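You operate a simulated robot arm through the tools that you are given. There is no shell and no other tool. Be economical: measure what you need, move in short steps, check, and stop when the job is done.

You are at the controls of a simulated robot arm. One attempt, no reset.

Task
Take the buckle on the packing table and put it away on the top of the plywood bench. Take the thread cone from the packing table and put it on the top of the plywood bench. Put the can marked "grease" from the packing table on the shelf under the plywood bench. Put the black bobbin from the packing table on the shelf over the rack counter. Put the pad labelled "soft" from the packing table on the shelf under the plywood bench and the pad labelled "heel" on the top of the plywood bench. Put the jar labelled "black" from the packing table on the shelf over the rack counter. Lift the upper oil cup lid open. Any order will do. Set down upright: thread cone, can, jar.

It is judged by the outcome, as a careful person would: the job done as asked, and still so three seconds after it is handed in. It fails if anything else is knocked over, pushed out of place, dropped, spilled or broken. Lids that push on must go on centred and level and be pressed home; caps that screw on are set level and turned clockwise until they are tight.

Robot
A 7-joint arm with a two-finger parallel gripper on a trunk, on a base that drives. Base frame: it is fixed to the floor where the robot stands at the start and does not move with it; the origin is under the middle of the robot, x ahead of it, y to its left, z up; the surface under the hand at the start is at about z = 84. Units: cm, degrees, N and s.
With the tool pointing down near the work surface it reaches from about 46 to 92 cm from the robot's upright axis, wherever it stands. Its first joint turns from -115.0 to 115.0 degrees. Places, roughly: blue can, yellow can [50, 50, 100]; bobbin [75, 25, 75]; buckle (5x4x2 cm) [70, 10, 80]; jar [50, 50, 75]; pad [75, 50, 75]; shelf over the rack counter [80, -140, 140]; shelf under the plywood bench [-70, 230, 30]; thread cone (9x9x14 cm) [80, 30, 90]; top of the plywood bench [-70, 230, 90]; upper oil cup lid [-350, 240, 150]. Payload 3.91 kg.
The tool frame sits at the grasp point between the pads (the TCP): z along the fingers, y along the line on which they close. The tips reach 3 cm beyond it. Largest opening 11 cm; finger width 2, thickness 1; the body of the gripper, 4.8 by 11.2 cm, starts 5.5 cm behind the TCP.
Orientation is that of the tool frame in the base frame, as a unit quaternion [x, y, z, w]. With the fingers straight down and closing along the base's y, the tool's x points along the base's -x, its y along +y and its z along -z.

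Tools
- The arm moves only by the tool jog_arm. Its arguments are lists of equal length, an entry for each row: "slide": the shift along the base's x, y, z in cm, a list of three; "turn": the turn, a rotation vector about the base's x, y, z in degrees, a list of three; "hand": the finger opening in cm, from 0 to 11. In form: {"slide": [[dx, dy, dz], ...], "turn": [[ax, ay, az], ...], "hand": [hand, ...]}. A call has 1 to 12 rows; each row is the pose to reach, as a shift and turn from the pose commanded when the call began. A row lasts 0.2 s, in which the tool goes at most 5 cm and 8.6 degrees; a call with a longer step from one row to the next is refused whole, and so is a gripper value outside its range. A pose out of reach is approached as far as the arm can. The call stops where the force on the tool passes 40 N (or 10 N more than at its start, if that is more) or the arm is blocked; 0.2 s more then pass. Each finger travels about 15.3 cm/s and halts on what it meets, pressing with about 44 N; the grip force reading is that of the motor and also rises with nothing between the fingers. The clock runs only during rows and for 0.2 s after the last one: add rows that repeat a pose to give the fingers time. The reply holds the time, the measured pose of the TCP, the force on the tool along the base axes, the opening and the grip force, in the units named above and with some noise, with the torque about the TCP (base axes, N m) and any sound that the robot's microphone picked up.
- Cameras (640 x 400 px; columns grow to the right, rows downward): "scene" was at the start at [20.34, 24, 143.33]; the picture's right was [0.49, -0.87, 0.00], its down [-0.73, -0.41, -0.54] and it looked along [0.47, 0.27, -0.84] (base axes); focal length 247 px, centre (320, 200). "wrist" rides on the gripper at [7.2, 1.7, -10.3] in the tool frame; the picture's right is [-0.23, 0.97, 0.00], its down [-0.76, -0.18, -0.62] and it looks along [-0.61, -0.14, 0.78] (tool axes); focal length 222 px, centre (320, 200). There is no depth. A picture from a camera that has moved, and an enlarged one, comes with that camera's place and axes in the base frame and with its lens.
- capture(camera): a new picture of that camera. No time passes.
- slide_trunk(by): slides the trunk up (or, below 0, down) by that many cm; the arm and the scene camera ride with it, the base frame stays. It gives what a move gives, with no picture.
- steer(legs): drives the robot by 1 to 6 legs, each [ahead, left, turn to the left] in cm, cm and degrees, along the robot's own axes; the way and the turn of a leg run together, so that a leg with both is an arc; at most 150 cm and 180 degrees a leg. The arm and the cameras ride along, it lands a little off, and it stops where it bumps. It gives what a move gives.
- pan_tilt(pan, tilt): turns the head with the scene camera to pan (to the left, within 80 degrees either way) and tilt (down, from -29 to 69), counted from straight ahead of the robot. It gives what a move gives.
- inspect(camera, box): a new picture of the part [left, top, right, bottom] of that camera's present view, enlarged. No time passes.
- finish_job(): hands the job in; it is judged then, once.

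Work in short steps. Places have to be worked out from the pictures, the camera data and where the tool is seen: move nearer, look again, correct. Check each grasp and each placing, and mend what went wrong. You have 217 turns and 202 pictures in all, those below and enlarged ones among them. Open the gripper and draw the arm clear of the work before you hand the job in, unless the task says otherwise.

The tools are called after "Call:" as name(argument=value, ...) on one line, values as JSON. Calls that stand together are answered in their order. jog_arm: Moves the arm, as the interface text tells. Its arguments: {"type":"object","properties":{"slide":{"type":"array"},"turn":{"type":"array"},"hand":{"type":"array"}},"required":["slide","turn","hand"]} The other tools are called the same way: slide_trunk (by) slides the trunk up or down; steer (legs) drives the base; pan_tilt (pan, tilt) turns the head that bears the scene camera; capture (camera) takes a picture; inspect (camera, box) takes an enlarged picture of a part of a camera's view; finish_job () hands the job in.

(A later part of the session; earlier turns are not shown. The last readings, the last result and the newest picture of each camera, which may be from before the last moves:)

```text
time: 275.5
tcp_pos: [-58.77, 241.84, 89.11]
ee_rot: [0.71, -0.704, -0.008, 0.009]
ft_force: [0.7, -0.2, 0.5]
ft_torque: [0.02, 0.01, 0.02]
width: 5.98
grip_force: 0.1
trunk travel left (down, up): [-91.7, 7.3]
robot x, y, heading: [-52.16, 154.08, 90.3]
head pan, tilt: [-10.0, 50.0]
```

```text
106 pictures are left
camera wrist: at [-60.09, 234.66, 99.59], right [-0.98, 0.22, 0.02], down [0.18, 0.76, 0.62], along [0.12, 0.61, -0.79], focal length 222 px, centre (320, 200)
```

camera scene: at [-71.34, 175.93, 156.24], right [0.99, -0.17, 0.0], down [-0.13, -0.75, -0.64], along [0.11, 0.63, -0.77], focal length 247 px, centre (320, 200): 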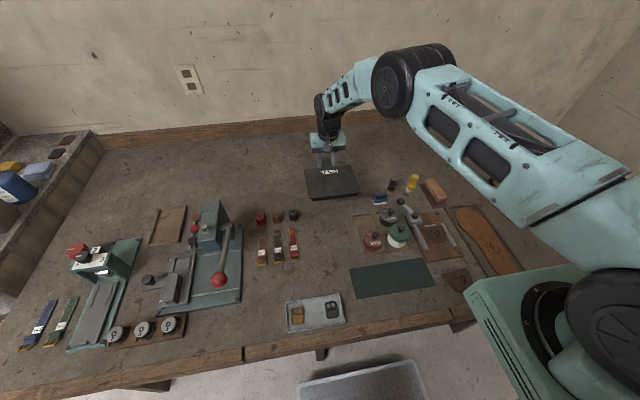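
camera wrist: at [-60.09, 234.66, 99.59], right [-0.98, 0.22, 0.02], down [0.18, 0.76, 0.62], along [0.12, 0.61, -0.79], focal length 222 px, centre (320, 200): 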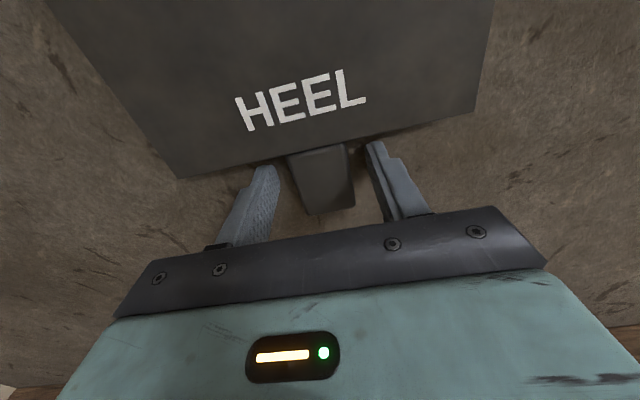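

Pad lies flat. I raise the tool straight up and verify.

Call:
slide_trunk(by=5)

Call:
jog_arm(slide=[[0, 0, 4], [0, -1, 8], [0, -3, 12], [0, -5, 16], [0, -7, 20], [0, -9, 24], [0, -9, 24]], turn=[[0, 0, 0], [0, 0, 0], [0, 0, 0], [0, 0, 0], [0, 0, 0], [0, 0, 0], [0, 0, 0]], hand=[6, 6, 6, 6, 6, 6, 6])

Call:
capture(camera="scene")

```text
time: 276.4
tcp_pos: [-58.85, 241.79, 94.15]
ee_rot: [0.71, -0.704, -0.007, 0.009]
ft_force: [-0.7, 0.2, 0.1]
ft_torque: [0.01, 0.02, -0.01]
width: 5.98
grip_force: 0.2
trunk travel left (down, up): [-96.7, 2.3]
robot x, y, heading: [-52.41, 153.62, 90.4]
head pan, tilt: [-10.0, 50.0]
```

```text
time: 278.0
tcp_pos: [-58.55, 232.81, 118.24]
ee_rot: [0.711, -0.704, -0.007, 0.009]
ft_force: [-0.8, -0.3, -0.5]
ft_torque: [0.04, 0.04, -0.02]
width: 6.0
grip_force: 0.1
trunk travel left (down, up): [-96.7, 2.3]
robot x, y, heading: [-52.18, 154.04, 90.4]
head pan, tilt: [-10.0, 50.0]
```

```text
105 pictures are left
camera scene: at [-71.33, 175.86, 160.95], right [0.99, -0.17, 0.0], down [-0.13, -0.75, -0.64], along [0.11, 0.63, -0.77], focal length 247 px, centre (320, 200)
```

scene: 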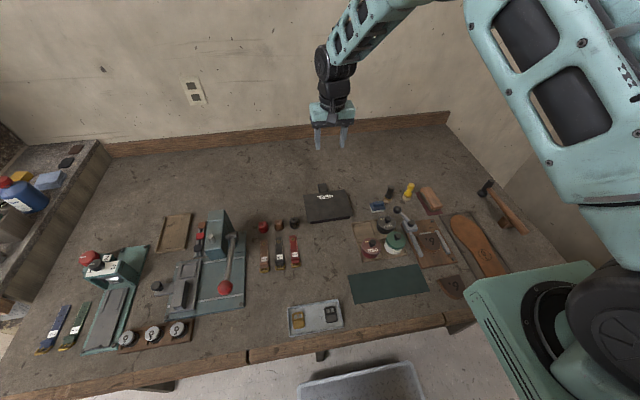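

HEEL pad is well placed. Next the thread cone: back off, turn, and move in front of it at the table.

Call:
steer(legs=[[-72, 0, 0], [0, 0, -90], [0, -60, 0], [38, 0, 0]])

Call:
pan_tilt(pan=0, tilt=45)

Call:
capture(camera="wrist")

Call:
capture(camera="scene")

```text
time: 290.7
tcp_pos: [66.43, 31.42, 118.15]
ee_rot: [-0.01, 1.0, 0.011, -0.001]
ft_force: [0.5, -0.1, 0.6]
ft_torque: [0.0, -0.01, 0.0]
width: 6.01
grip_force: 0.1
trunk travel left (down, up): [-96.7, 2.3]
robot x, y, heading: [-12.27, 23.97, 1.0]
head pan, tilt: [-10.0, 50.0]
```

```text
time: 291.4
tcp_pos: [66.61, 31.38, 118.15]
ee_rot: [-0.012, 1.0, 0.011, 0.0]
ft_force: [0.1, -0.4, 0.0]
ft_torque: [-0.01, -0.01, 0.01]
width: 6.01
grip_force: 0.0
trunk travel left (down, up): [-96.7, 2.3]
robot x, y, heading: [-12.14, 23.36, 0.8]
head pan, tilt: [0.0, 45.0]
```

```text
104 pictures are left
camera wrist: at [59.19, 32.8, 128.6], right [0.21, 0.98, 0.02], down [0.77, -0.17, 0.62], along [0.61, -0.11, -0.79], focal length 222 px, centre (320, 200)
```

wrist: 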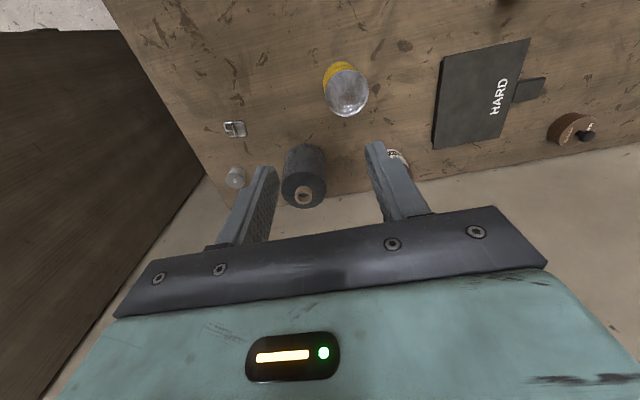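

```text
103 pictures are left
camera scene: at [9.82, 44.79, 161.63], right [0.02, -1.0, 0.0], down [-0.71, -0.01, -0.71], along [0.71, 0.01, -0.71], focal length 247 px, centre (320, 200)
```

scene: 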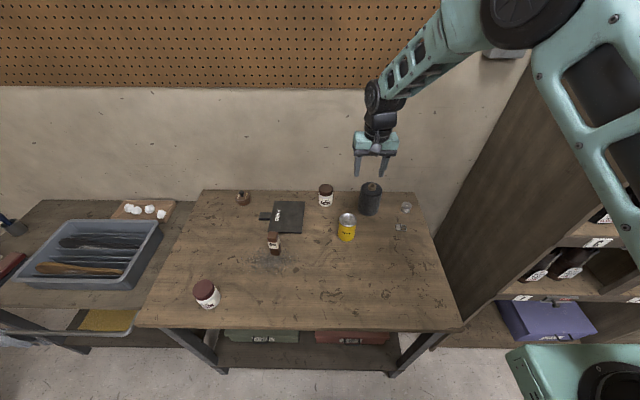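

Cone centre ≈(81.6, 25.4). I drive 13 closer and position the open gripper above it.

Call:
steer(legs=[[13, 0, -0.8]])

Call:
jog_arm(slide=[[1, -2, 0], [2, -4, 0], [2, -5.8, -2], [2, -5.8, -2], [2, -5.8, -2]], turn=[[0, 0, 0], [0, 0, 0], [0, 0, 0], [0, 0, 0], [0, 0, 0]], hand=[8, 10, 11, 11, 11])

Call:
capture(camera="wrist")

Call:
capture(camera="scene")

```text
time: 292.7
tcp_pos: [79.72, 30.35, 118.08]
ee_rot: [-0.004, 1.0, 0.011, -0.001]
ft_force: [0.3, -1.1, 0.5]
ft_torque: [-0.02, -0.02, -0.01]
width: 6.0
grip_force: 0.2
trunk travel left (down, up): [-96.7, 2.3]
robot x, y, heading: [0.96, 24.09, 0.1]
head pan, tilt: [0.0, 45.0]
```

```text
time: 293.9
tcp_pos: [81.69, 24.62, 116.17]
ee_rot: [-0.003, 1.0, 0.011, -0.001]
ft_force: [0.0, 0.4, 0.0]
ft_torque: [0.0, 0.01, 0.04]
width: 11.01
grip_force: 0.0
trunk travel left (down, up): [-96.7, 2.3]
robot x, y, heading: [1.06, 24.57, 0.1]
head pan, tilt: [0.0, 45.0]
```

```text
102 pictures are left
camera wrist: at [74.47, 26.13, 126.57], right [0.22, 0.98, 0.02], down [0.76, -0.19, 0.62], along [0.61, -0.12, -0.79], focal length 222 px, centre (320, 200)
```

wrist: 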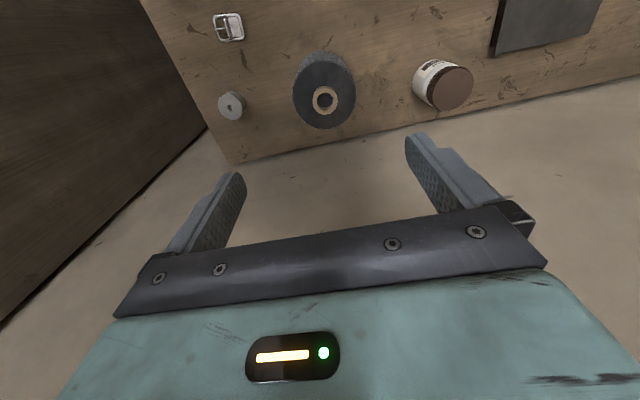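

```text
101 pictures are left
camera scene: at [23.24, 44.6, 161.64], right [0.0, -1.0, 0.0], down [-0.71, 0.0, -0.71], along [0.71, 0.0, -0.71], focal length 247 px, centre (320, 200)
```

scene: 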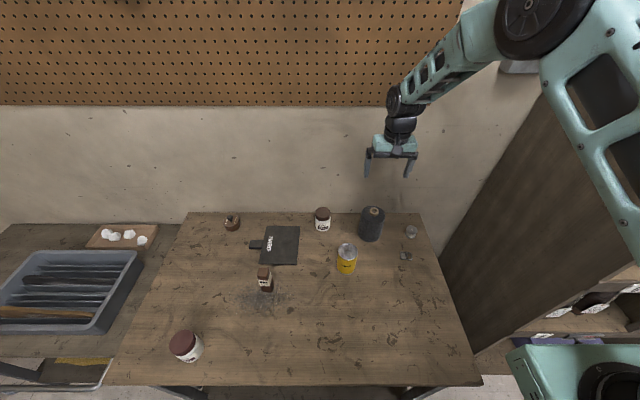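

Cone axis reads ≈(82, 25.9). I centre on it and descend until the tips are just past its top.

Call:
jog_arm(slide=[[0.3, 1.3, 0], [0.3, 1.3, -4], [0.3, 1.3, -8], [0.3, 1.3, -12], [0.3, 1.3, -14.5], [0.3, 1.3, -14.5]], turn=[[0, 0, 0], [0, 0, 0], [0, 0, 0], [0, 0, 0], [0, 0, 0], [0, 0, 0]], hand=[11, 11, 11, 11, 11, 11])

Call:
capture(camera="wrist")

Call:
inspect(camera="scene", box=[310, 130, 470, 280])

```text
time: 295.3
tcp_pos: [81.9, 25.81, 101.61]
ee_rot: [-0.004, 1.0, 0.012, -0.001]
ft_force: [-0.1, 0.1, 0.7]
ft_torque: [0.02, 0.0, -0.03]
width: 10.99
grip_force: 0.0
trunk travel left (down, up): [-96.7, 2.3]
robot x, y, heading: [0.7, 23.98, 0.1]
head pan, tilt: [0.0, 45.0]
```

```text
100 pictures are left
camera wrist: at [74.71, 27.42, 112.04], right [0.22, 0.98, 0.02], down [0.76, -0.19, 0.62], along [0.61, -0.12, -0.79], focal length 222 px, centre (320, 200)
```

wrist: 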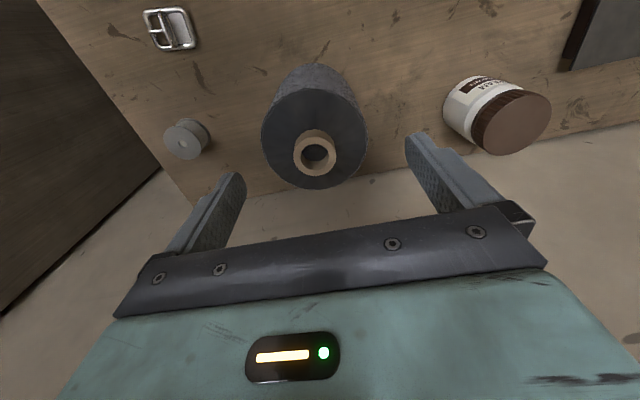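

```text
2.67 times, centred on (390, 205) of scene
camera zoom: at [23.25, 44.6, 161.63], right [0.0, -1.0, 0.0], down [-0.71, 0.0, -0.71], along [0.71, 0.0, -0.71], focal length 659 px, centre (133, 187)
```

zoom: 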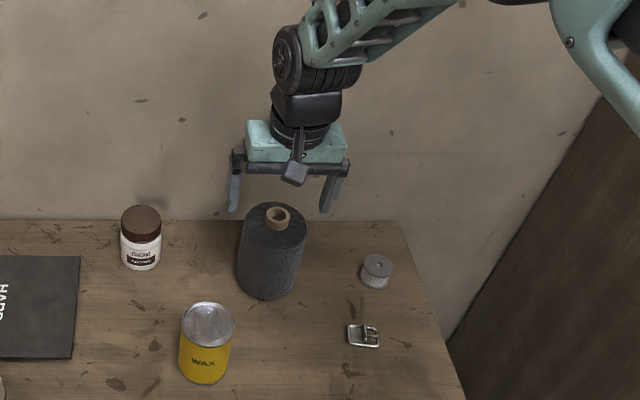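

Centred within a few mm. I lower to z≈93.6 and close.

Call:
jog_arm(slide=[[-0.5, 0.2, -2], [-0.5, 0.2, -5], [-0.5, 0.2, -8], [-0.5, 0.2, -8]], turn=[[0, 0, 0], [0, 0, 0], [0, 0, 0], [0, 0, 0]], hand=[11, 11, 11, 11])

Call:
jog_arm(slide=[[0, 0, 0], [0, 0, 0], [0, 0, 0], [0, 0, 0], [0, 0, 1.5], [0, 0, 4], [0, 0, 4]], turn=[[0, 0, 0], [0, 0, 0], [0, 0, 0], [0, 0, 0], [0, 0, 0], [0, 0, 0], [0, 0, 0]], hand=[9, 7, 6, 6, 6, 6, 6])

Call:
capture(camera="wrist")

Call:
inspect(camera="scene", box=[310, 130, 470, 280])

```text
time: 296.3
tcp_pos: [81.4, 26.05, 93.66]
ee_rot: [-0.003, 1.0, 0.011, -0.002]
ft_force: [0.0, 0.2, -1.0]
ft_torque: [0.01, -0.03, -0.04]
width: 11.02
grip_force: 0.0
trunk travel left (down, up): [-96.7, 2.3]
robot x, y, heading: [0.49, 23.63, 0.2]
head pan, tilt: [0.0, 45.0]
```

```text
time: 297.9
tcp_pos: [81.33, 26.1, 97.64]
ee_rot: [-0.004, 1.0, 0.011, -0.001]
ft_force: [-0.3, 0.2, -3.2]
ft_torque: [0.02, 0.02, 0.02]
width: 8.35
grip_force: 44.3
trunk travel left (down, up): [-96.7, 2.3]
robot x, y, heading: [0.78, 24.2, 0.2]
head pan, tilt: [0.0, 45.0]
```

```text
98 pictures are left
camera wrist: at [74.13, 27.62, 108.11], right [0.22, 0.98, 0.02], down [0.76, -0.19, 0.62], along [0.61, -0.12, -0.79], focal length 222 px, centre (320, 200)
```

wrist: 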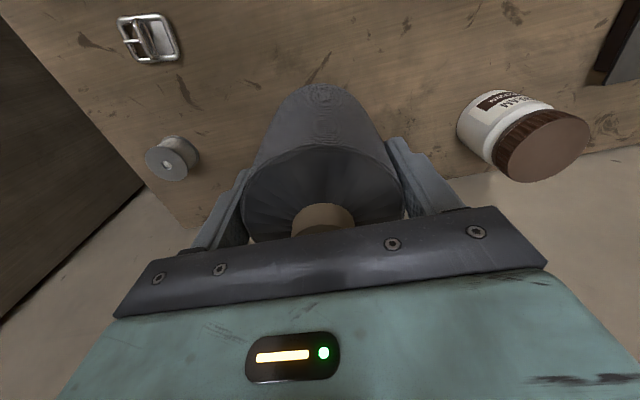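

```text
2.67 times, centred on (390, 205) of scene
camera zoom: at [23.24, 44.6, 161.63], right [0.0, -1.0, 0.0], down [-0.71, 0.0, -0.71], along [0.71, 0.0, -0.71], focal length 659 px, centre (133, 187)
```

zoom: 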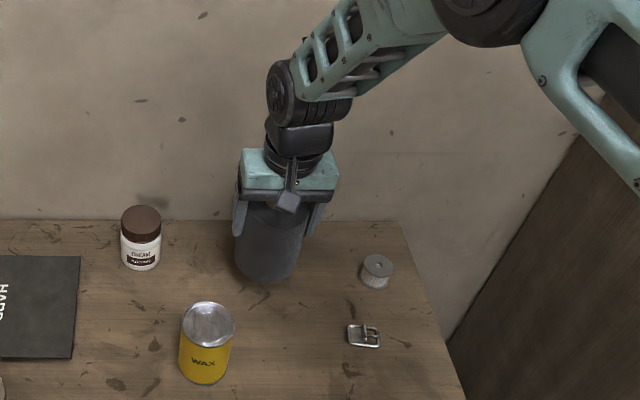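

Cone held upright. I lift high, back off, turn and bring it over the bench.

Call:
jog_arm(slide=[[0, 0, 4], [0, 0, 8], [0, 0, 12], [0, 0, 16], [0, 0, 20], [0, 0, 24], [0, 0, 24]], turn=[[0, 0, 0], [0, 0, 0], [0, 0, 0], [0, 0, 0], [0, 0, 0], [0, 0, 0], [0, 0, 0]], hand=[6, 6, 6, 6, 6, 6, 6])

Call:
steer(legs=[[-55, 0, 0], [0, 0, 90], [95, 3, 0]])

Call:
pan_tilt(pan=0, tilt=45)

Call:
capture(camera="scene")

```text
time: 299.5
tcp_pos: [81.47, 25.94, 121.78]
ee_rot: [-0.003, 1.0, 0.012, 0.0]
ft_force: [-0.2, -0.3, -2.6]
ft_torque: [-0.02, 0.01, 0.02]
width: 8.35
grip_force: 43.8
trunk travel left (down, up): [-96.7, 2.3]
robot x, y, heading: [0.93, 23.85, 0.1]
head pan, tilt: [0.0, 45.0]
```

```text
time: 311.0
tcp_pos: [-57.17, 198.96, 121.6]
ee_rot: [-0.705, 0.709, 0.007, -0.009]
ft_force: [-0.6, -0.7, -2.2]
ft_torque: [0.0, 0.01, 0.01]
width: 8.34
grip_force: 43.8
trunk travel left (down, up): [-96.7, 2.3]
robot x, y, heading: [-56.0, 118.58, 89.3]
head pan, tilt: [0.0, 45.0]
```

```text
time: 311.6
tcp_pos: [-57.15, 199.05, 121.69]
ee_rot: [-0.705, 0.709, 0.007, -0.009]
ft_force: [0.3, 0.1, -2.4]
ft_torque: [-0.02, 0.02, 0.0]
width: 8.34
grip_force: 43.7
trunk travel left (down, up): [-96.7, 2.3]
robot x, y, heading: [-56.22, 118.43, 89.4]
head pan, tilt: [0.0, 45.0]
```

```text
96 pictures are left
camera scene: at [-76.38, 141.11, 161.63], right [1.0, -0.01, 0.0], down [-0.01, -0.71, -0.71], along [0.01, 0.71, -0.71], focal length 247 px, centre (320, 200)
```

scene: 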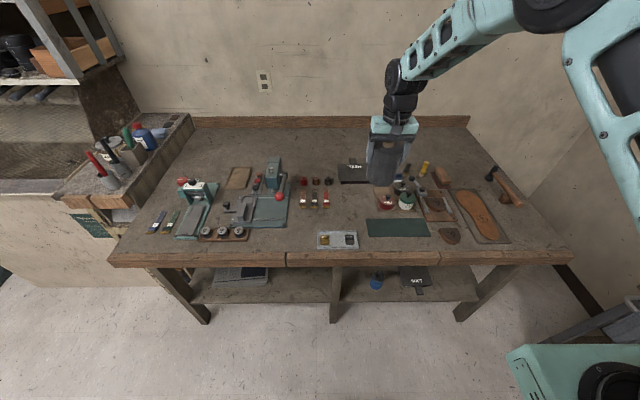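

I move to above the gap between the tags and the pots, centre (-61.5, 213).

Call:
steer(legs=[[14, 4.3, 0.5]])

Call:
capture(camera="scene")

```text
time: 313.0
tcp_pos: [-62.33, 213.1, 121.67]
ee_rot: [0.709, -0.705, -0.008, 0.008]
ft_force: [0.3, -0.1, -2.6]
ft_torque: [0.0, 0.02, 0.01]
width: 8.33
grip_force: 44.2
trunk travel left (down, up): [-96.7, 2.3]
robot x, y, heading: [-60.28, 132.44, 90.1]
head pan, tilt: [0.0, 45.0]
```

```text
95 pictures are left
camera scene: at [-80.9, 154.95, 161.64], right [1.0, 0.0, 0.0], down [0.0, -0.71, -0.71], along [0.0, 0.71, -0.71], focal length 247 px, centre (320, 200)
```

scene: 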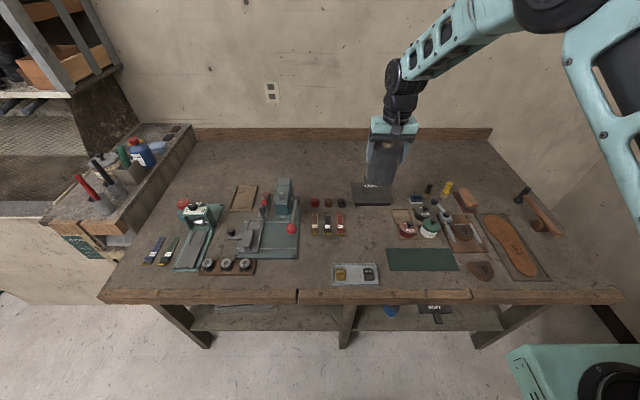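

Call:
jog_arm(slide=[[0.5, 0, -4], [1, 0, -8], [1, 0, -12], [1, 0, -16], [1, 0, -20], [1, 0, -23], [1, 0, -23]], turn=[[0, 0, 0], [0, 0, 0], [0, 0, 0], [0, 0, 0], [0, 0, 0], [0, 0, 0], [0, 0, 0]], hand=[6, 6, 6, 6, 6, 6, 6])

Call:
inspect(camera="scene", box=[280, 130, 480, 290])

Call:
capture(camera="wrist")

```text
time: 314.6
tcp_pos: [-61.41, 213.04, 98.61]
ee_rot: [0.709, -0.705, -0.007, 0.009]
ft_force: [-1.2, -0.2, -2.6]
ft_torque: [0.0, -0.01, 0.06]
width: 8.36
grip_force: 44.0
trunk travel left (down, up): [-96.7, 2.3]
robot x, y, heading: [-60.19, 132.8, 90.2]
head pan, tilt: [0.0, 45.0]
```

```text
2.50 times, centred on (380, 210) of scene
camera zoom: at [-80.91, 155.0, 161.63], right [1.0, 0.0, 0.0], down [0.0, -0.71, -0.71], along [0.0, 0.71, -0.71], focal length 618 px, centre (170, 175)
```

zoom: 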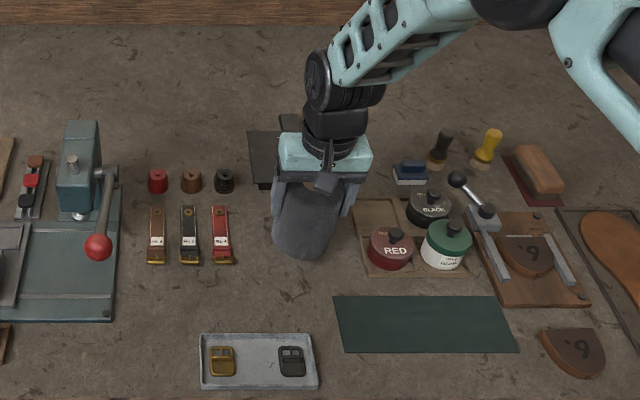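

```text
93 pictures are left
camera wrist: at [-62.76, 206.07, 109.09], right [-0.97, 0.22, 0.02], down [0.19, 0.76, 0.62], along [0.12, 0.61, -0.79], focal length 222 px, centre (320, 200)
```

wrist: 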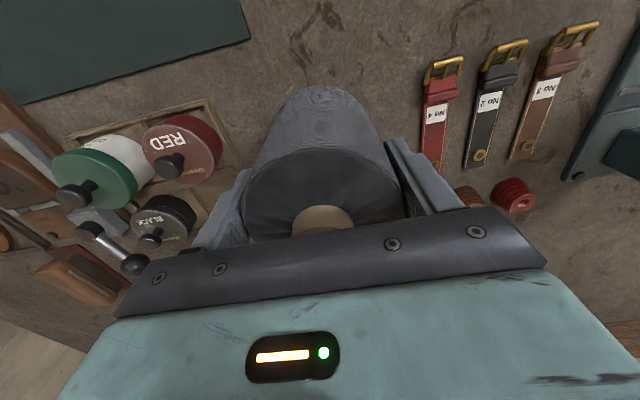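

Clear on all sides. I lower to near contact, then small steps.

Call:
jog_arm(slide=[[0, 0, -1], [0, 0, -2], [0, 0, -2.5], [0, 0, -2.5]], turn=[[0, 0, 0], [0, 0, 0], [0, 0, 0], [0, 0, 0]], hand=[6, 6, 6, 6])

Call:
jog_arm(slide=[[0, 0, -0.3], [0, 0, -0.6], [0, 0, -0.6]], turn=[[0, 0, 0], [0, 0, 0], [0, 0, 0]], hand=[6, 6, 6])

```text
time: 315.6
tcp_pos: [-61.33, 213.08, 96.08]
ee_rot: [0.709, -0.706, -0.006, 0.01]
ft_force: [-0.2, -0.7, -3.0]
ft_torque: [0.04, -0.01, 0.01]
width: 8.34
grip_force: 44.0
trunk travel left (down, up): [-96.7, 2.3]
robot x, y, heading: [-60.2, 132.45, 90.1]
head pan, tilt: [0.0, 45.0]
```

```text
time: 316.4
tcp_pos: [-61.31, 213.06, 95.83]
ee_rot: [0.709, -0.705, -0.008, 0.008]
ft_force: [1.6, -8.1, 25.6]
ft_torque: [-0.54, -1.3, -0.29]
width: 8.31
grip_force: 43.9
trunk travel left (down, up): [-96.7, 2.3]
robot x, y, heading: [-60.15, 132.87, 90.3]
head pan, tilt: [0.0, 45.0]
```

Seated. I relax slightly, open, and rise straight up.

Call:
jog_arm(slide=[[0, 0, 0.3], [0, 0, 0.3], [0, 0, 0.3], [0, 0, 0.3], [0, 0, 0.3]], turn=[[0, 0, 0], [0, 0, 0], [0, 0, 0], [0, 0, 0], [0, 0, 0]], hand=[7.5, 9, 10, 11, 11])

Call:
jog_arm(slide=[[0, 0, 2], [0, 0, 5], [0, 0, 9], [0, 0, 13], [0, 0, 17], [0, 0, 22], [0, 0, 22]], turn=[[0, 0, 0], [0, 0, 0], [0, 0, 0], [0, 0, 0], [0, 0, 0], [0, 0, 0], [0, 0, 0]], hand=[11, 11, 11, 11, 11, 11, 11])

Call:
capture(camera="scene")

```text
time: 317.6
tcp_pos: [-61.34, 213.07, 95.81]
ee_rot: [0.709, -0.705, -0.009, 0.009]
ft_force: [-0.1, -0.6, 0.1]
ft_torque: [-0.03, 0.01, 0.0]
width: 11.01
grip_force: 0.0
trunk travel left (down, up): [-96.7, 2.3]
robot x, y, heading: [-60.66, 132.71, 89.9]
head pan, tilt: [0.0, 45.0]
```

```text
time: 319.2
tcp_pos: [-61.41, 213.21, 117.74]
ee_rot: [0.709, -0.705, -0.007, 0.009]
ft_force: [-0.6, 0.2, -0.5]
ft_torque: [0.0, -0.01, -0.02]
width: 11.01
grip_force: 0.0
trunk travel left (down, up): [-96.7, 2.3]
robot x, y, heading: [-60.32, 132.76, 89.9]
head pan, tilt: [0.0, 45.0]
```

```text
92 pictures are left
camera scene: at [-80.91, 154.95, 161.64], right [1.0, 0.0, 0.0], down [0.0, -0.71, -0.71], along [0.0, 0.71, -0.71], focal length 247 px, centre (320, 200)
```

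scene: 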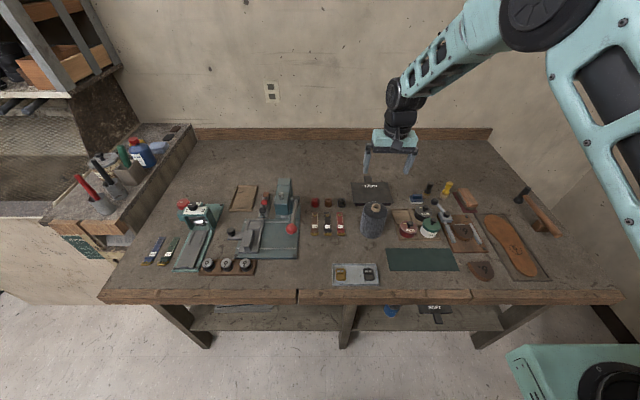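

Cone stands upright. Last table item: the buckle at ≈(73, 13.6). I go back to the table.

Call:
steer(legs=[[-72, 0, 0], [0, 0, -90], [0, -47, 0], [45, 0, 0]])

Call:
jog_arm(slide=[[0, 0, 0], [0, 0, 0], [0, 0, 0]], turn=[[0, 0, 0], [0, 0, 0], [0, 0, 0]], hand=[9, 8, 8])

Call:
capture(camera="wrist")

```text
time: 331.6
tcp_pos: [65.44, 16.03, 117.78]
ee_rot: [-0.006, 1.0, 0.011, -0.001]
ft_force: [0.1, 0.2, -0.8]
ft_torque: [0.02, 0.02, 0.03]
width: 10.99
grip_force: 0.0
trunk travel left (down, up): [-96.7, 2.3]
robot x, y, heading: [-15.22, 14.4, 0.5]
head pan, tilt: [0.0, 45.0]
```

```text
time: 332.4
tcp_pos: [65.45, 16.08, 117.84]
ee_rot: [-0.006, 1.0, 0.011, 0.0]
ft_force: [0.5, -0.2, -0.2]
ft_torque: [0.03, -0.02, -0.01]
width: 8.02
grip_force: 0.1
trunk travel left (down, up): [-96.7, 2.3]
robot x, y, heading: [-15.32, 14.6, 0.6]
head pan, tilt: [0.0, 45.0]
```

```text
91 pictures are left
camera wrist: at [58.21, 17.59, 128.22], right [0.22, 0.98, 0.02], down [0.77, -0.18, 0.62], along [0.61, -0.12, -0.79], focal length 222 px, centre (320, 200)
```

wrist: 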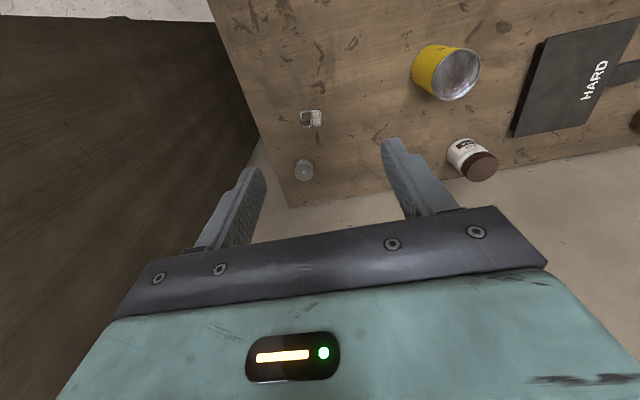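

Buckle ≈(72, 13.6). I move above it to z≈97.

Call:
jog_arm(slide=[[2, -1, -2], [4, -2, -5], [6.5, -2.5, -8], [6.5, -2.5, -12], [6.5, -2.5, -16], [6.5, -2.5, -20.8], [6.5, -2.5, -20.8]], turn=[[0, 0, 0], [0, 0, 0], [0, 0, 0], [0, 0, 0], [0, 0, 0], [0, 0, 0], [0, 0, 0]], hand=[8, 8, 8, 8, 8, 8, 8])

Call:
capture(camera="wrist")

```text
time: 334.0
tcp_pos: [72.03, 13.68, 96.79]
ee_rot: [-0.007, 1.0, 0.011, -0.001]
ft_force: [-0.4, 0.8, 0.1]
ft_torque: [-0.03, -0.01, 0.02]
width: 7.99
grip_force: 0.0
trunk travel left (down, up): [-96.7, 2.3]
robot x, y, heading: [-15.26, 14.4, 0.6]
head pan, tilt: [0.0, 45.0]
```

```text
90 pictures are left
camera wrist: at [64.77, 15.11, 107.37], right [0.22, 0.98, 0.02], down [0.77, -0.18, 0.62], along [0.61, -0.12, -0.79], focal length 222 px, centre (320, 200)
```

wrist: 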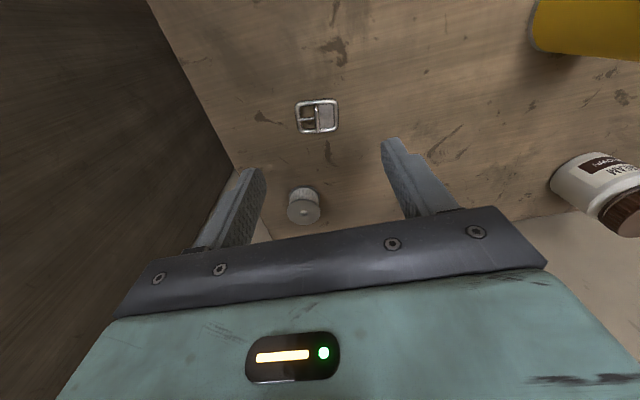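

Centred. I descend to z≈86.9 (tips just above the table) and close.

Call:
jog_arm(slide=[[0, 0, -4], [0, 0, -8], [0, 0, -9.5], [0, 0, -9.9], [0, 0, -9.9]], turn=[[0, 0, 0], [0, 0, 0], [0, 0, 0], [0, 0, 0], [0, 0, 0]], hand=[8, 8, 8, 8, 8])

Call:
jog_arm(slide=[[0, 0, 0], [0, 0, 0], [0, 0, 0], [0, 0, 0], [0, 0, 0]], turn=[[0, 0, 0], [0, 0, 0], [0, 0, 0], [0, 0, 0], [0, 0, 0]], hand=[6, 5, 4, 3, 3])

Call:
capture(camera="wrist")

```text
time: 335.2
tcp_pos: [71.54, 13.56, 87.56]
ee_rot: [-0.006, 1.0, 0.011, -0.001]
ft_force: [0.2, 0.0, 0.4]
ft_torque: [0.02, 0.01, 0.01]
width: 8.02
grip_force: 0.1
out of reach, approached as far as the arm can: row 3, 4, 5
trunk travel left (down, up): [-96.7, 2.3]
robot x, y, heading: [-15.15, 14.82, 0.3]
head pan, tilt: [0.0, 45.0]
```

```text
time: 336.4
tcp_pos: [71.46, 13.45, 87.63]
ee_rot: [-0.006, 1.0, 0.011, -0.001]
ft_force: [0.0, 0.0, 0.3]
ft_torque: [-0.02, 0.04, 0.0]
width: 3.02
grip_force: 0.1
trunk travel left (down, up): [-96.7, 2.3]
robot x, y, heading: [-15.11, 14.82, 0.4]
head pan, tilt: [0.0, 45.0]
```

```text
89 pictures are left
camera wrist: at [64.23, 14.95, 98.12], right [0.22, 0.98, 0.02], down [0.77, -0.18, 0.62], along [0.61, -0.12, -0.79], focal length 222 px, centre (320, 200)
```

wrist: 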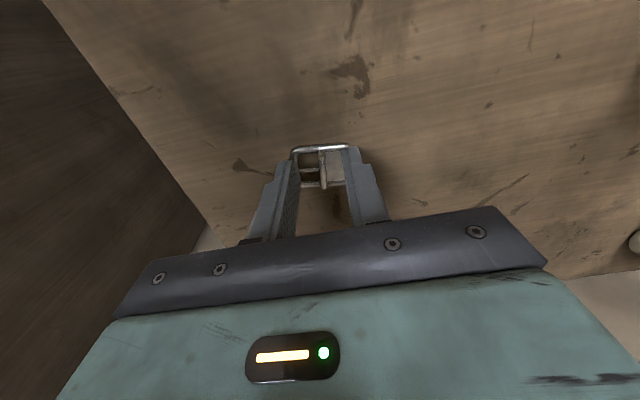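

Reach limit with the trunk so high; the fingers closed above the buckle. I raise, open, lower the trunk 12 and retry.

Call:
jog_arm(slide=[[0.3, 0.1, 4], [0.5, 0.2, 8], [0.5, 0.2, 12], [0.5, 0.2, 16], [0.5, 0.2, 16]], turn=[[0, 0, 0], [0, 0, 0], [0, 0, 0], [0, 0, 0], [0, 0, 0]], hand=[5, 7, 8, 8, 8])

Call:
slide_trunk(by=-12)

Call:
capture(camera="wrist")

```text
time: 337.6
tcp_pos: [71.89, 13.49, 103.71]
ee_rot: [-0.007, 1.0, 0.012, -0.001]
ft_force: [-0.1, -0.1, -0.4]
ft_torque: [0.0, 0.0, -0.01]
width: 8.01
grip_force: 0.0
trunk travel left (down, up): [-96.7, 2.3]
robot x, y, heading: [-15.29, 14.46, 0.6]
head pan, tilt: [0.0, 45.0]
```

```text
time: 339.1
tcp_pos: [71.92, 13.6, 91.78]
ee_rot: [-0.007, 1.0, 0.012, -0.001]
ft_force: [-0.4, -0.4, 0.1]
ft_torque: [-0.03, -0.01, 0.03]
width: 8.01
grip_force: 0.0
trunk travel left (down, up): [-84.7, 14.3]
robot x, y, heading: [-15.05, 14.59, 0.5]
head pan, tilt: [0.0, 45.0]
```

```text
88 pictures are left
camera wrist: at [64.67, 15.15, 102.1], right [0.22, 0.98, 0.02], down [0.77, -0.18, 0.62], along [0.61, -0.12, -0.79], focal length 222 px, centre (320, 200)
```

wrist: 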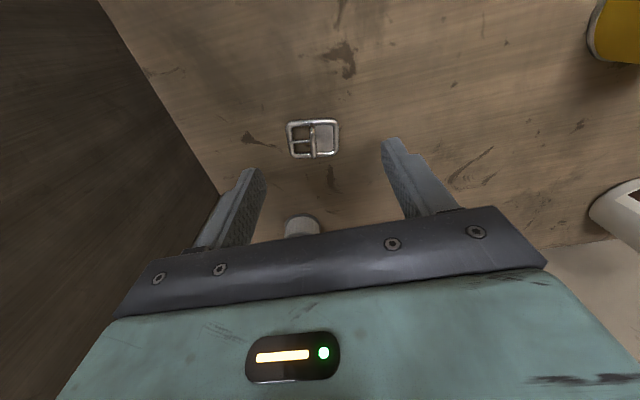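

Call:
jog_arm(slide=[[0, -0.2, -2], [0, -0.2, -4], [0, -0.2, -4.9], [0, -0.2, -4.9], [0, -0.2, -4.9], [0, -0.2, -4.9], [0, -0.2, -4.9], [0, -0.2, -4.9]], turn=[[0, 0, 0], [0, 0, 0], [0, 0, 0], [0, 0, 0], [0, 0, 0], [0, 0, 0], [0, 0, 0], [0, 0, 0]], hand=[8, 8, 8, 8, 6, 4, 3, 3])

Call:
capture(camera="wrist")

```text
time: 340.8
tcp_pos: [71.98, 13.04, 87.05]
ee_rot: [-0.004, 1.0, 0.008, 0.001]
ft_force: [-8.5, -1.9, 13.0]
ft_torque: [-0.39, 0.26, -0.26]
width: 4.23
grip_force: 43.6
trunk travel left (down, up): [-84.7, 14.3]
robot x, y, heading: [-15.46, 14.52, 0.4]
head pan, tilt: [0.0, 45.0]
stopped in row 8: the force on the tool passed its limit at 40 N (the readings are from after the stop); the commanded pose is now the measured one
```

```text
87 pictures are left
camera wrist: at [64.75, 14.56, 97.47], right [0.22, 0.98, 0.02], down [0.76, -0.18, 0.62], along [0.61, -0.12, -0.78], focal length 222 px, centre (320, 200)
```

wrist: 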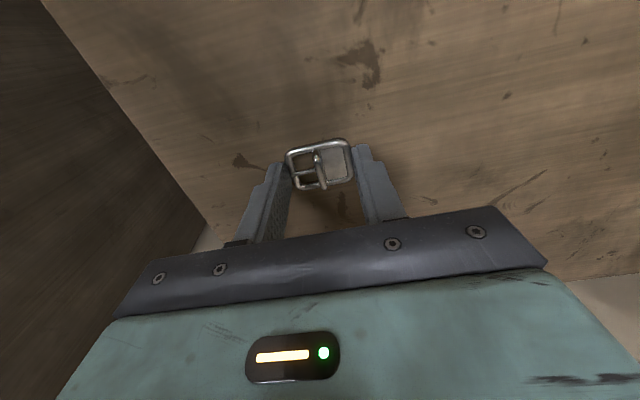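

The buckle is gripped (4.2 cm). I lift.

Call:
jog_arm(slide=[[0, 0, 1], [0, 0, 4], [0, 0, 8], [0, 0, 8]], turn=[[0, 0, 0], [0, 0, 0], [0, 0, 0], [0, 0, 0]], hand=[3, 3, 3, 3])

Call:
capture(camera="wrist")

```text
time: 341.8
tcp_pos: [71.96, 13.12, 94.87]
ee_rot: [-0.007, 1.0, 0.009, 0.001]
ft_force: [0.1, -0.3, 0.3]
ft_torque: [0.01, 0.02, -0.02]
width: 4.23
grip_force: 43.9
trunk travel left (down, up): [-84.7, 14.3]
robot x, y, heading: [-14.81, 14.3, 0.0]
head pan, tilt: [0.0, 45.0]
```

```text
86 pictures are left
camera wrist: at [64.75, 14.61, 105.34], right [0.22, 0.98, 0.02], down [0.76, -0.18, 0.62], along [0.61, -0.12, -0.78], focal length 222 px, centre (320, 200)
```

wrist: 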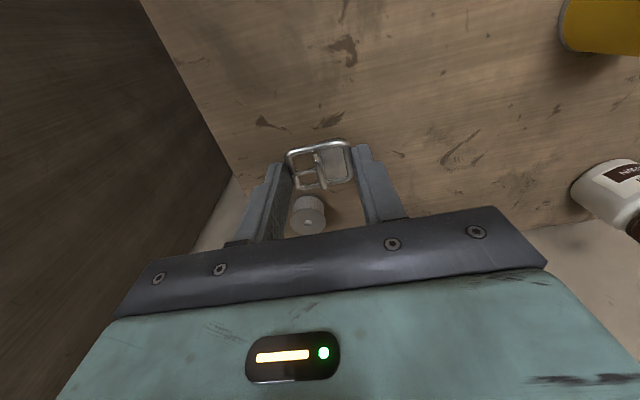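

Held. I lift, retract a bit, and drive to the bench's left-centre free spot (≈(-84, 199)).

Call:
jog_arm(slide=[[0, 0, 4], [0, 0, 8], [0, 0, 12], [0, 0, 16], [-2, 0, 20], [-4, 0, 24], [-7, 0, 27], [-7, 0, 27]], turn=[[0, 0, 0], [0, 0, 0], [0, 0, 0], [0, 0, 0], [0, 0, 0], [0, 0, 0], [0, 0, 0], [0, 0, 0]], hand=[3, 3, 3, 3, 3, 3, 3, 3])

Call:
steer(legs=[[-60, 0, 0], [0, 0, 90], [105, 10, 0]])

Call:
capture(camera="scene")

Call:
capture(camera="wrist")

```text
time: 343.6
tcp_pos: [65.17, 13.08, 122.07]
ee_rot: [-0.006, 1.0, 0.008, 0.001]
ft_force: [0.0, -0.3, -1.3]
ft_torque: [-0.01, -0.04, 0.0]
width: 4.26
grip_force: 43.5
trunk travel left (down, up): [-84.7, 14.3]
robot x, y, heading: [-14.85, 14.51, 0.4]
head pan, tilt: [0.0, 45.0]
```

```text
time: 355.9
tcp_pos: [-88.38, 200.55, 122.01]
ee_rot: [0.718, -0.696, -0.007, 0.006]
ft_force: [0.3, 0.4, -0.7]
ft_torque: [-0.03, -0.01, -0.01]
width: 4.24
grip_force: 44.3
trunk travel left (down, up): [-84.7, 14.3]
robot x, y, heading: [-88.05, 120.27, 91.7]
head pan, tilt: [0.0, 45.0]
```

```text
85 pictures are left
camera scene: at [-109.03, 142.05, 149.64], right [1.0, 0.03, 0.0], down [0.02, -0.71, -0.71], along [-0.02, 0.71, -0.71], focal length 247 px, centre (320, 200)
```

scene: 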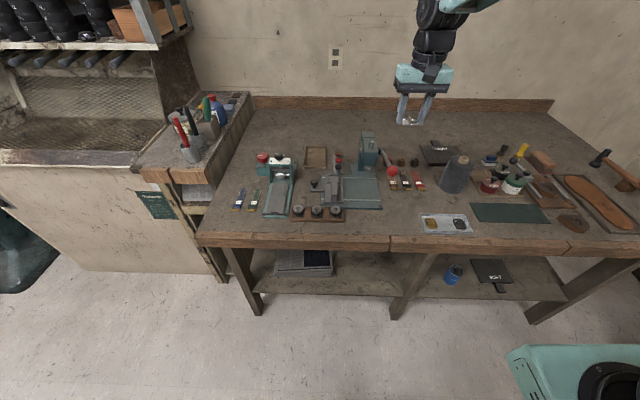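

```text
84 pictures are left
camera wrist: at [-89.54, 193.36, 132.45], right [-0.98, 0.19, 0.02], down [0.16, 0.77, 0.62], along [0.11, 0.61, -0.78], focal length 222 px, centre (320, 200)
```

wrist: 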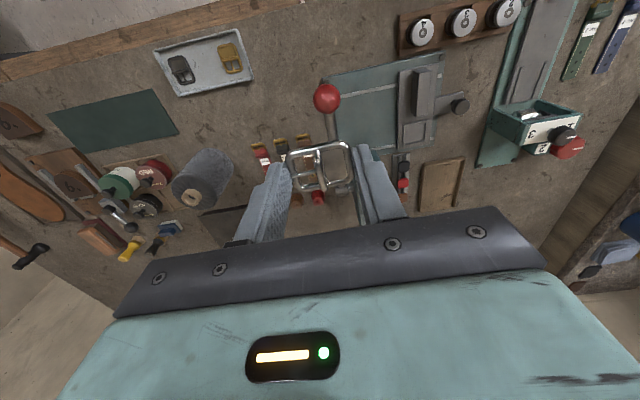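

The press's red ball lever hangs near (-89, 200, 103), so I choose a spot nearer the front, (-84, 192.7), giving >3 cm clearance. I move there at height, then partly down.

Call:
jog_arm(slide=[[2, -3, 0], [4.4, -6, 0], [4.4, -7.8, -3], [4.4, -7.8, -7], [4.4, -7.8, -11], [4.4, -7.8, -11]], turn=[[0, 0, 0], [0, 0, 0], [0, 0, 0], [0, 0, 0], [0, 0, 0], [0, 0, 0]], hand=[3, 3, 3, 3, 3, 3])

Call:
inspect(camera="scene", box=[320, 80, 500, 260])

Call:
capture(camera="wrist")

```text
time: 357.3
tcp_pos: [-83.83, 192.66, 111.09]
ee_rot: [0.719, -0.695, -0.007, 0.005]
ft_force: [-0.6, 0.2, -0.8]
ft_torque: [0.02, 0.0, 0.01]
width: 4.24
grip_force: 44.2
trunk travel left (down, up): [-84.7, 14.3]
robot x, y, heading: [-87.83, 119.95, 91.9]
head pan, tilt: [0.0, 45.0]
```

```text
2.22 times, centred on (410, 170) of scene
camera zoom: at [-109.02, 142.06, 149.64], right [1.0, 0.03, 0.0], down [0.02, -0.71, -0.71], along [-0.02, 0.71, -0.71], focal length 549 px, centre (120, 267)
```

zoom: 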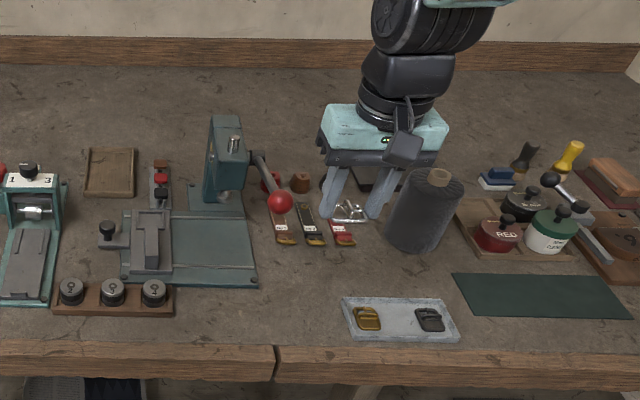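

```text
82 pictures are left
camera wrist: at [-85.11, 185.53, 121.46], right [-0.98, 0.19, 0.02], down [0.16, 0.77, 0.62], along [0.11, 0.61, -0.78], focal length 222 px, centre (320, 200)
```

wrist: 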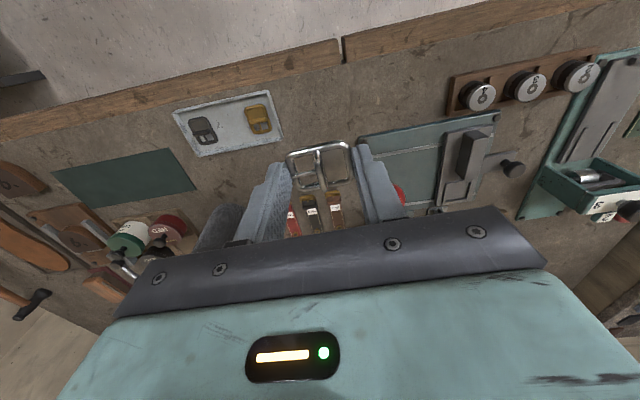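

The front wooden nosing ends near y≈191.3, so I shift to (-82.5, 194.3) and descend, still clear of ball and tray.

Call:
jog_arm(slide=[[1.3, 1.6, -2], [1.3, 1.6, -6], [1.3, 1.6, -10], [1.3, 1.6, -14], [1.3, 1.6, -17.5], [1.3, 1.6, -17.5]], turn=[[0, 0, 0], [0, 0, 0], [0, 0, 0], [0, 0, 0], [0, 0, 0], [0, 0, 0]], hand=[3, 3, 3, 3, 3, 3])

Call:
inspect(camera="scene", box=[320, 100, 500, 260])

Call:
capture(camera="wrist")

```text
time: 358.7
tcp_pos: [-82.58, 194.4, 93.46]
ee_rot: [0.718, -0.696, -0.006, 0.005]
ft_force: [0.4, 0.5, -0.3]
ft_torque: [0.01, 0.01, -0.01]
width: 4.25
grip_force: 44.3
trunk travel left (down, up): [-84.7, 14.3]
robot x, y, heading: [-87.61, 120.47, 92.0]
head pan, tilt: [0.0, 45.0]
```

```text
2.50 times, centred on (410, 180) of scene
camera zoom: at [-109.03, 142.06, 149.64], right [1.0, 0.03, 0.0], down [0.02, -0.71, -0.71], along [-0.02, 0.71, -0.71], focal length 618 px, centre (95, 250)
```

zoom: 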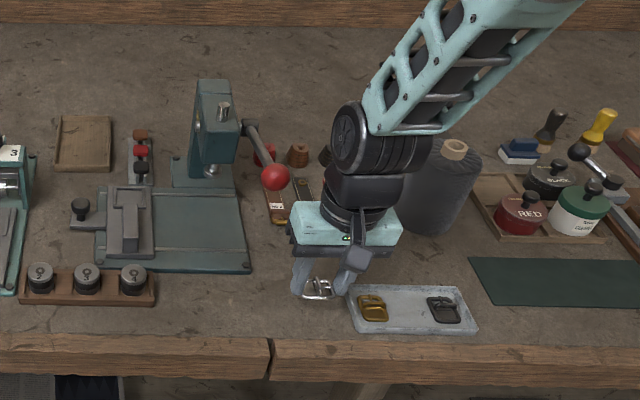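

```text
80 pictures are left
camera wrist: at [-83.86, 187.18, 103.89], right [-0.98, 0.19, 0.02], down [0.16, 0.77, 0.62], along [0.11, 0.61, -0.78], focal length 222 px, centre (320, 200)
```

wrist: 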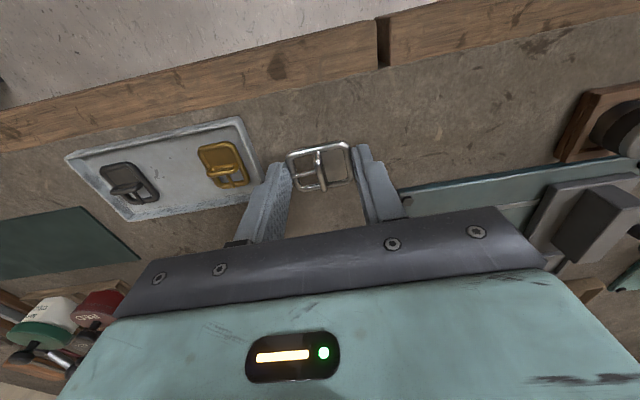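

Call:
jog_arm(slide=[[0, 0, -2], [0, 0, -3.8], [0, 0, -3.8]], turn=[[0, 0, 0], [0, 0, 0], [0, 0, 0]], hand=[3, 3, 3])

Call:
jog_arm(slide=[[0, 0, -0.3], [0, 0, -0.6], [0, 0, -0.6]], turn=[[0, 0, 0], [0, 0, 0], [0, 0, 0]], hand=[3, 3, 3])

```text
time: 359.5
tcp_pos: [-82.7, 194.42, 89.78]
ee_rot: [0.719, -0.695, -0.007, 0.005]
ft_force: [0.8, -0.5, -0.1]
ft_torque: [0.03, 0.03, 0.0]
width: 4.24
grip_force: 44.0
trunk travel left (down, up): [-84.7, 14.3]
robot x, y, heading: [-88.13, 119.97, 91.8]
head pan, tilt: [0.0, 45.0]
```

```text
time: 360.3
tcp_pos: [-82.53, 194.35, 89.17]
ee_rot: [0.719, -0.695, -0.006, 0.006]
ft_force: [-0.3, -0.2, -0.1]
ft_torque: [-0.01, -0.01, -0.01]
width: 4.23
grip_force: 44.1
trunk travel left (down, up): [-84.7, 14.3]
robot x, y, heading: [-87.81, 120.16, 91.9]
head pan, tilt: [0.0, 45.0]
```

Call:
jog_arm(slide=[[0, 0, -0.3], [0, 0, -0.5], [0, 0, -0.5]], turn=[[0, 0, 0], [0, 0, 0], [0, 0, 0]], hand=[3, 3, 3])

Call:
capture(camera="wrist")

```text
time: 361.1
tcp_pos: [-82.53, 194.32, 88.97]
ee_rot: [0.719, -0.695, -0.008, 0.004]
ft_force: [-0.3, -10.9, 25.0]
ft_torque: [-0.42, -0.68, -0.3]
width: 4.23
grip_force: 44.2
trunk travel left (down, up): [-84.7, 14.3]
robot x, y, heading: [-87.87, 119.96, 91.8]
head pan, tilt: [0.0, 45.0]
stopped in row 3: the force on the tool passed its limit at 41 N (the readings are from after the stop); the commanded pose is now the measured one
```

```text
79 pictures are left
camera wrist: at [-83.85, 187.15, 99.45], right [-0.98, 0.19, 0.02], down [0.16, 0.76, 0.62], along [0.11, 0.61, -0.78], focal length 222 px, centre (320, 200)
```

wrist: 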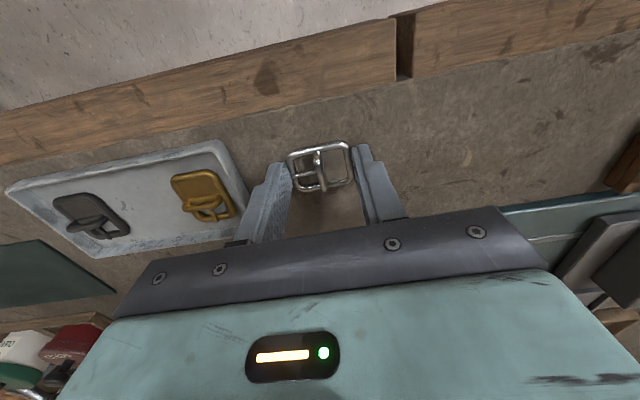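

Touchdown. I relax 0.2, open to 5.4, and rise.

Call:
jog_arm(slide=[[0, 0, 0.2], [0, 0, 0.2], [0, 0, 0.2], [0, 0, 0.2], [0, 0, 2], [0, 0, 5], [0, 0, 9], [0, 0, 13], [0, 0, 13]], turn=[[0, 0, 0], [0, 0, 0], [0, 0, 0], [0, 0, 0], [0, 0, 0], [0, 0, 0], [0, 0, 0], [0, 0, 0], [0, 0, 0]], hand=[4.4, 5, 5.4, 5.4, 5.4, 5.4, 5.4, 5.4, 5.4])

Call:
capture(camera="wrist")

```text
time: 363.1
tcp_pos: [-82.5, 194.32, 101.77]
ee_rot: [0.719, -0.695, -0.007, 0.006]
ft_force: [0.4, 0.1, -0.3]
ft_torque: [-0.04, 0.0, 0.0]
width: 5.39
grip_force: 0.0
trunk travel left (down, up): [-84.7, 14.3]
robot x, y, heading: [-87.96, 120.55, 92.2]
head pan, tilt: [0.0, 45.0]
```

```text
78 pictures are left
camera wrist: at [-83.83, 187.2, 112.23], right [-0.98, 0.19, 0.02], down [0.16, 0.76, 0.62], along [0.11, 0.61, -0.78], focal length 222 px, centre (320, 200)
```

wrist: 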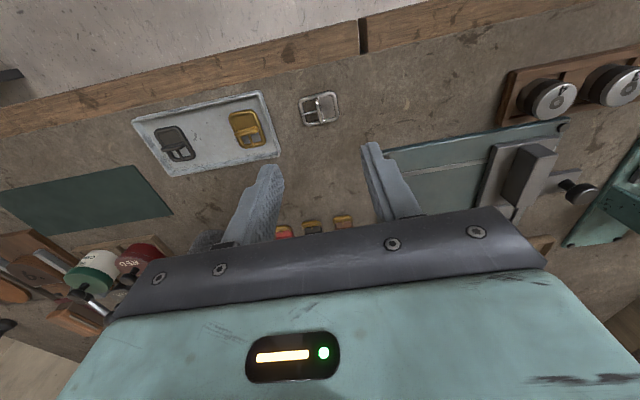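

Buckle lies in place. All table items are done; now the oil cup lid at around (-350, 240, 150). I back off and look left.

Call:
steer(legs=[[-60, 0, -2]])

Call:
pan_tilt(pan=60, tilt=10)

Call:
capture(camera="scene")

Call:
pan_tilt(pan=80, tilt=30)

Call:
capture(camera="scene")

```text
time: 366.5
tcp_pos: [-79.3, 134.0, 101.89]
ee_rot: [0.707, -0.707, -0.008, 0.004]
ft_force: [-0.5, -0.2, -0.2]
ft_torque: [0.05, -0.01, 0.0]
width: 5.41
grip_force: 0.0
trunk travel left (down, up): [-84.7, 14.3]
robot x, y, heading: [-86.97, 60.08, 90.0]
head pan, tilt: [0.0, 45.0]
```

```text
time: 367.8
tcp_pos: [-79.22, 134.05, 101.76]
ee_rot: [0.707, -0.707, -0.008, 0.004]
ft_force: [0.7, -0.2, 0.0]
ft_torque: [0.0, 0.0, 0.01]
width: 5.38
grip_force: 0.0
trunk travel left (down, up): [-84.7, 14.3]
robot x, y, heading: [-87.19, 60.24, 89.8]
head pan, tilt: [60.0, 10.0]
```

```text
77 pictures are left
camera scene: at [-115.49, 79.13, 155.13], right [0.5, 0.86, 0.0], down [0.15, -0.09, -0.98], along [-0.85, 0.49, -0.17], focal length 247 px, centre (320, 200)
```

scene: 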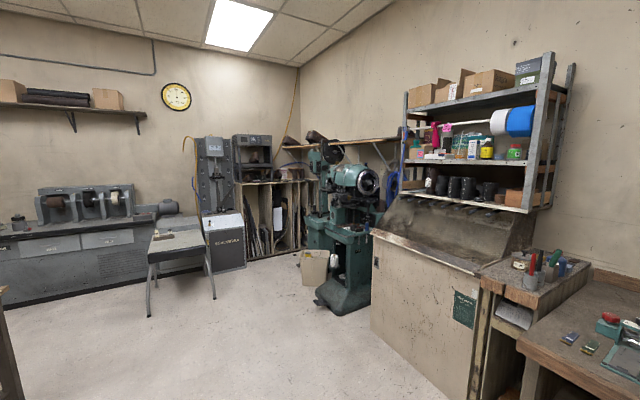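

```text
time: 368.6
tcp_pos: [-79.21, 134.11, 101.92]
ee_rot: [-0.707, 0.707, 0.008, -0.005]
ft_force: [-0.1, 0.5, -0.1]
ft_torque: [-0.02, 0.0, -0.01]
width: 5.43
grip_force: 0.0
trunk travel left (down, up): [-84.7, 14.3]
robot x, y, heading: [-87.08, 60.37, 89.9]
head pan, tilt: [80.0, 30.0]
```

```text
76 pictures are left
camera scene: at [-116.35, 76.05, 151.91], right [0.18, 0.98, 0.0], down [0.49, -0.09, -0.87], along [-0.85, 0.15, -0.5], focal length 247 px, centre (320, 200)
```

scene: 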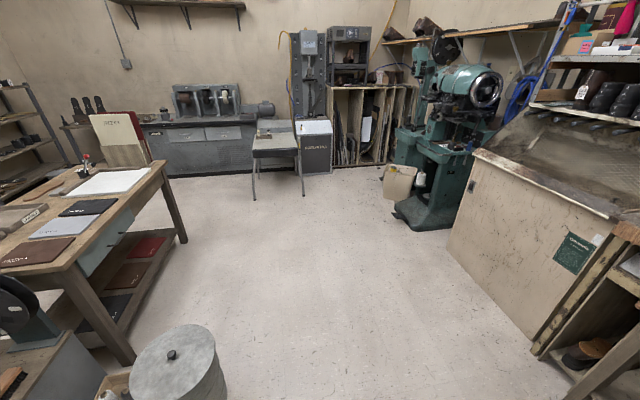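

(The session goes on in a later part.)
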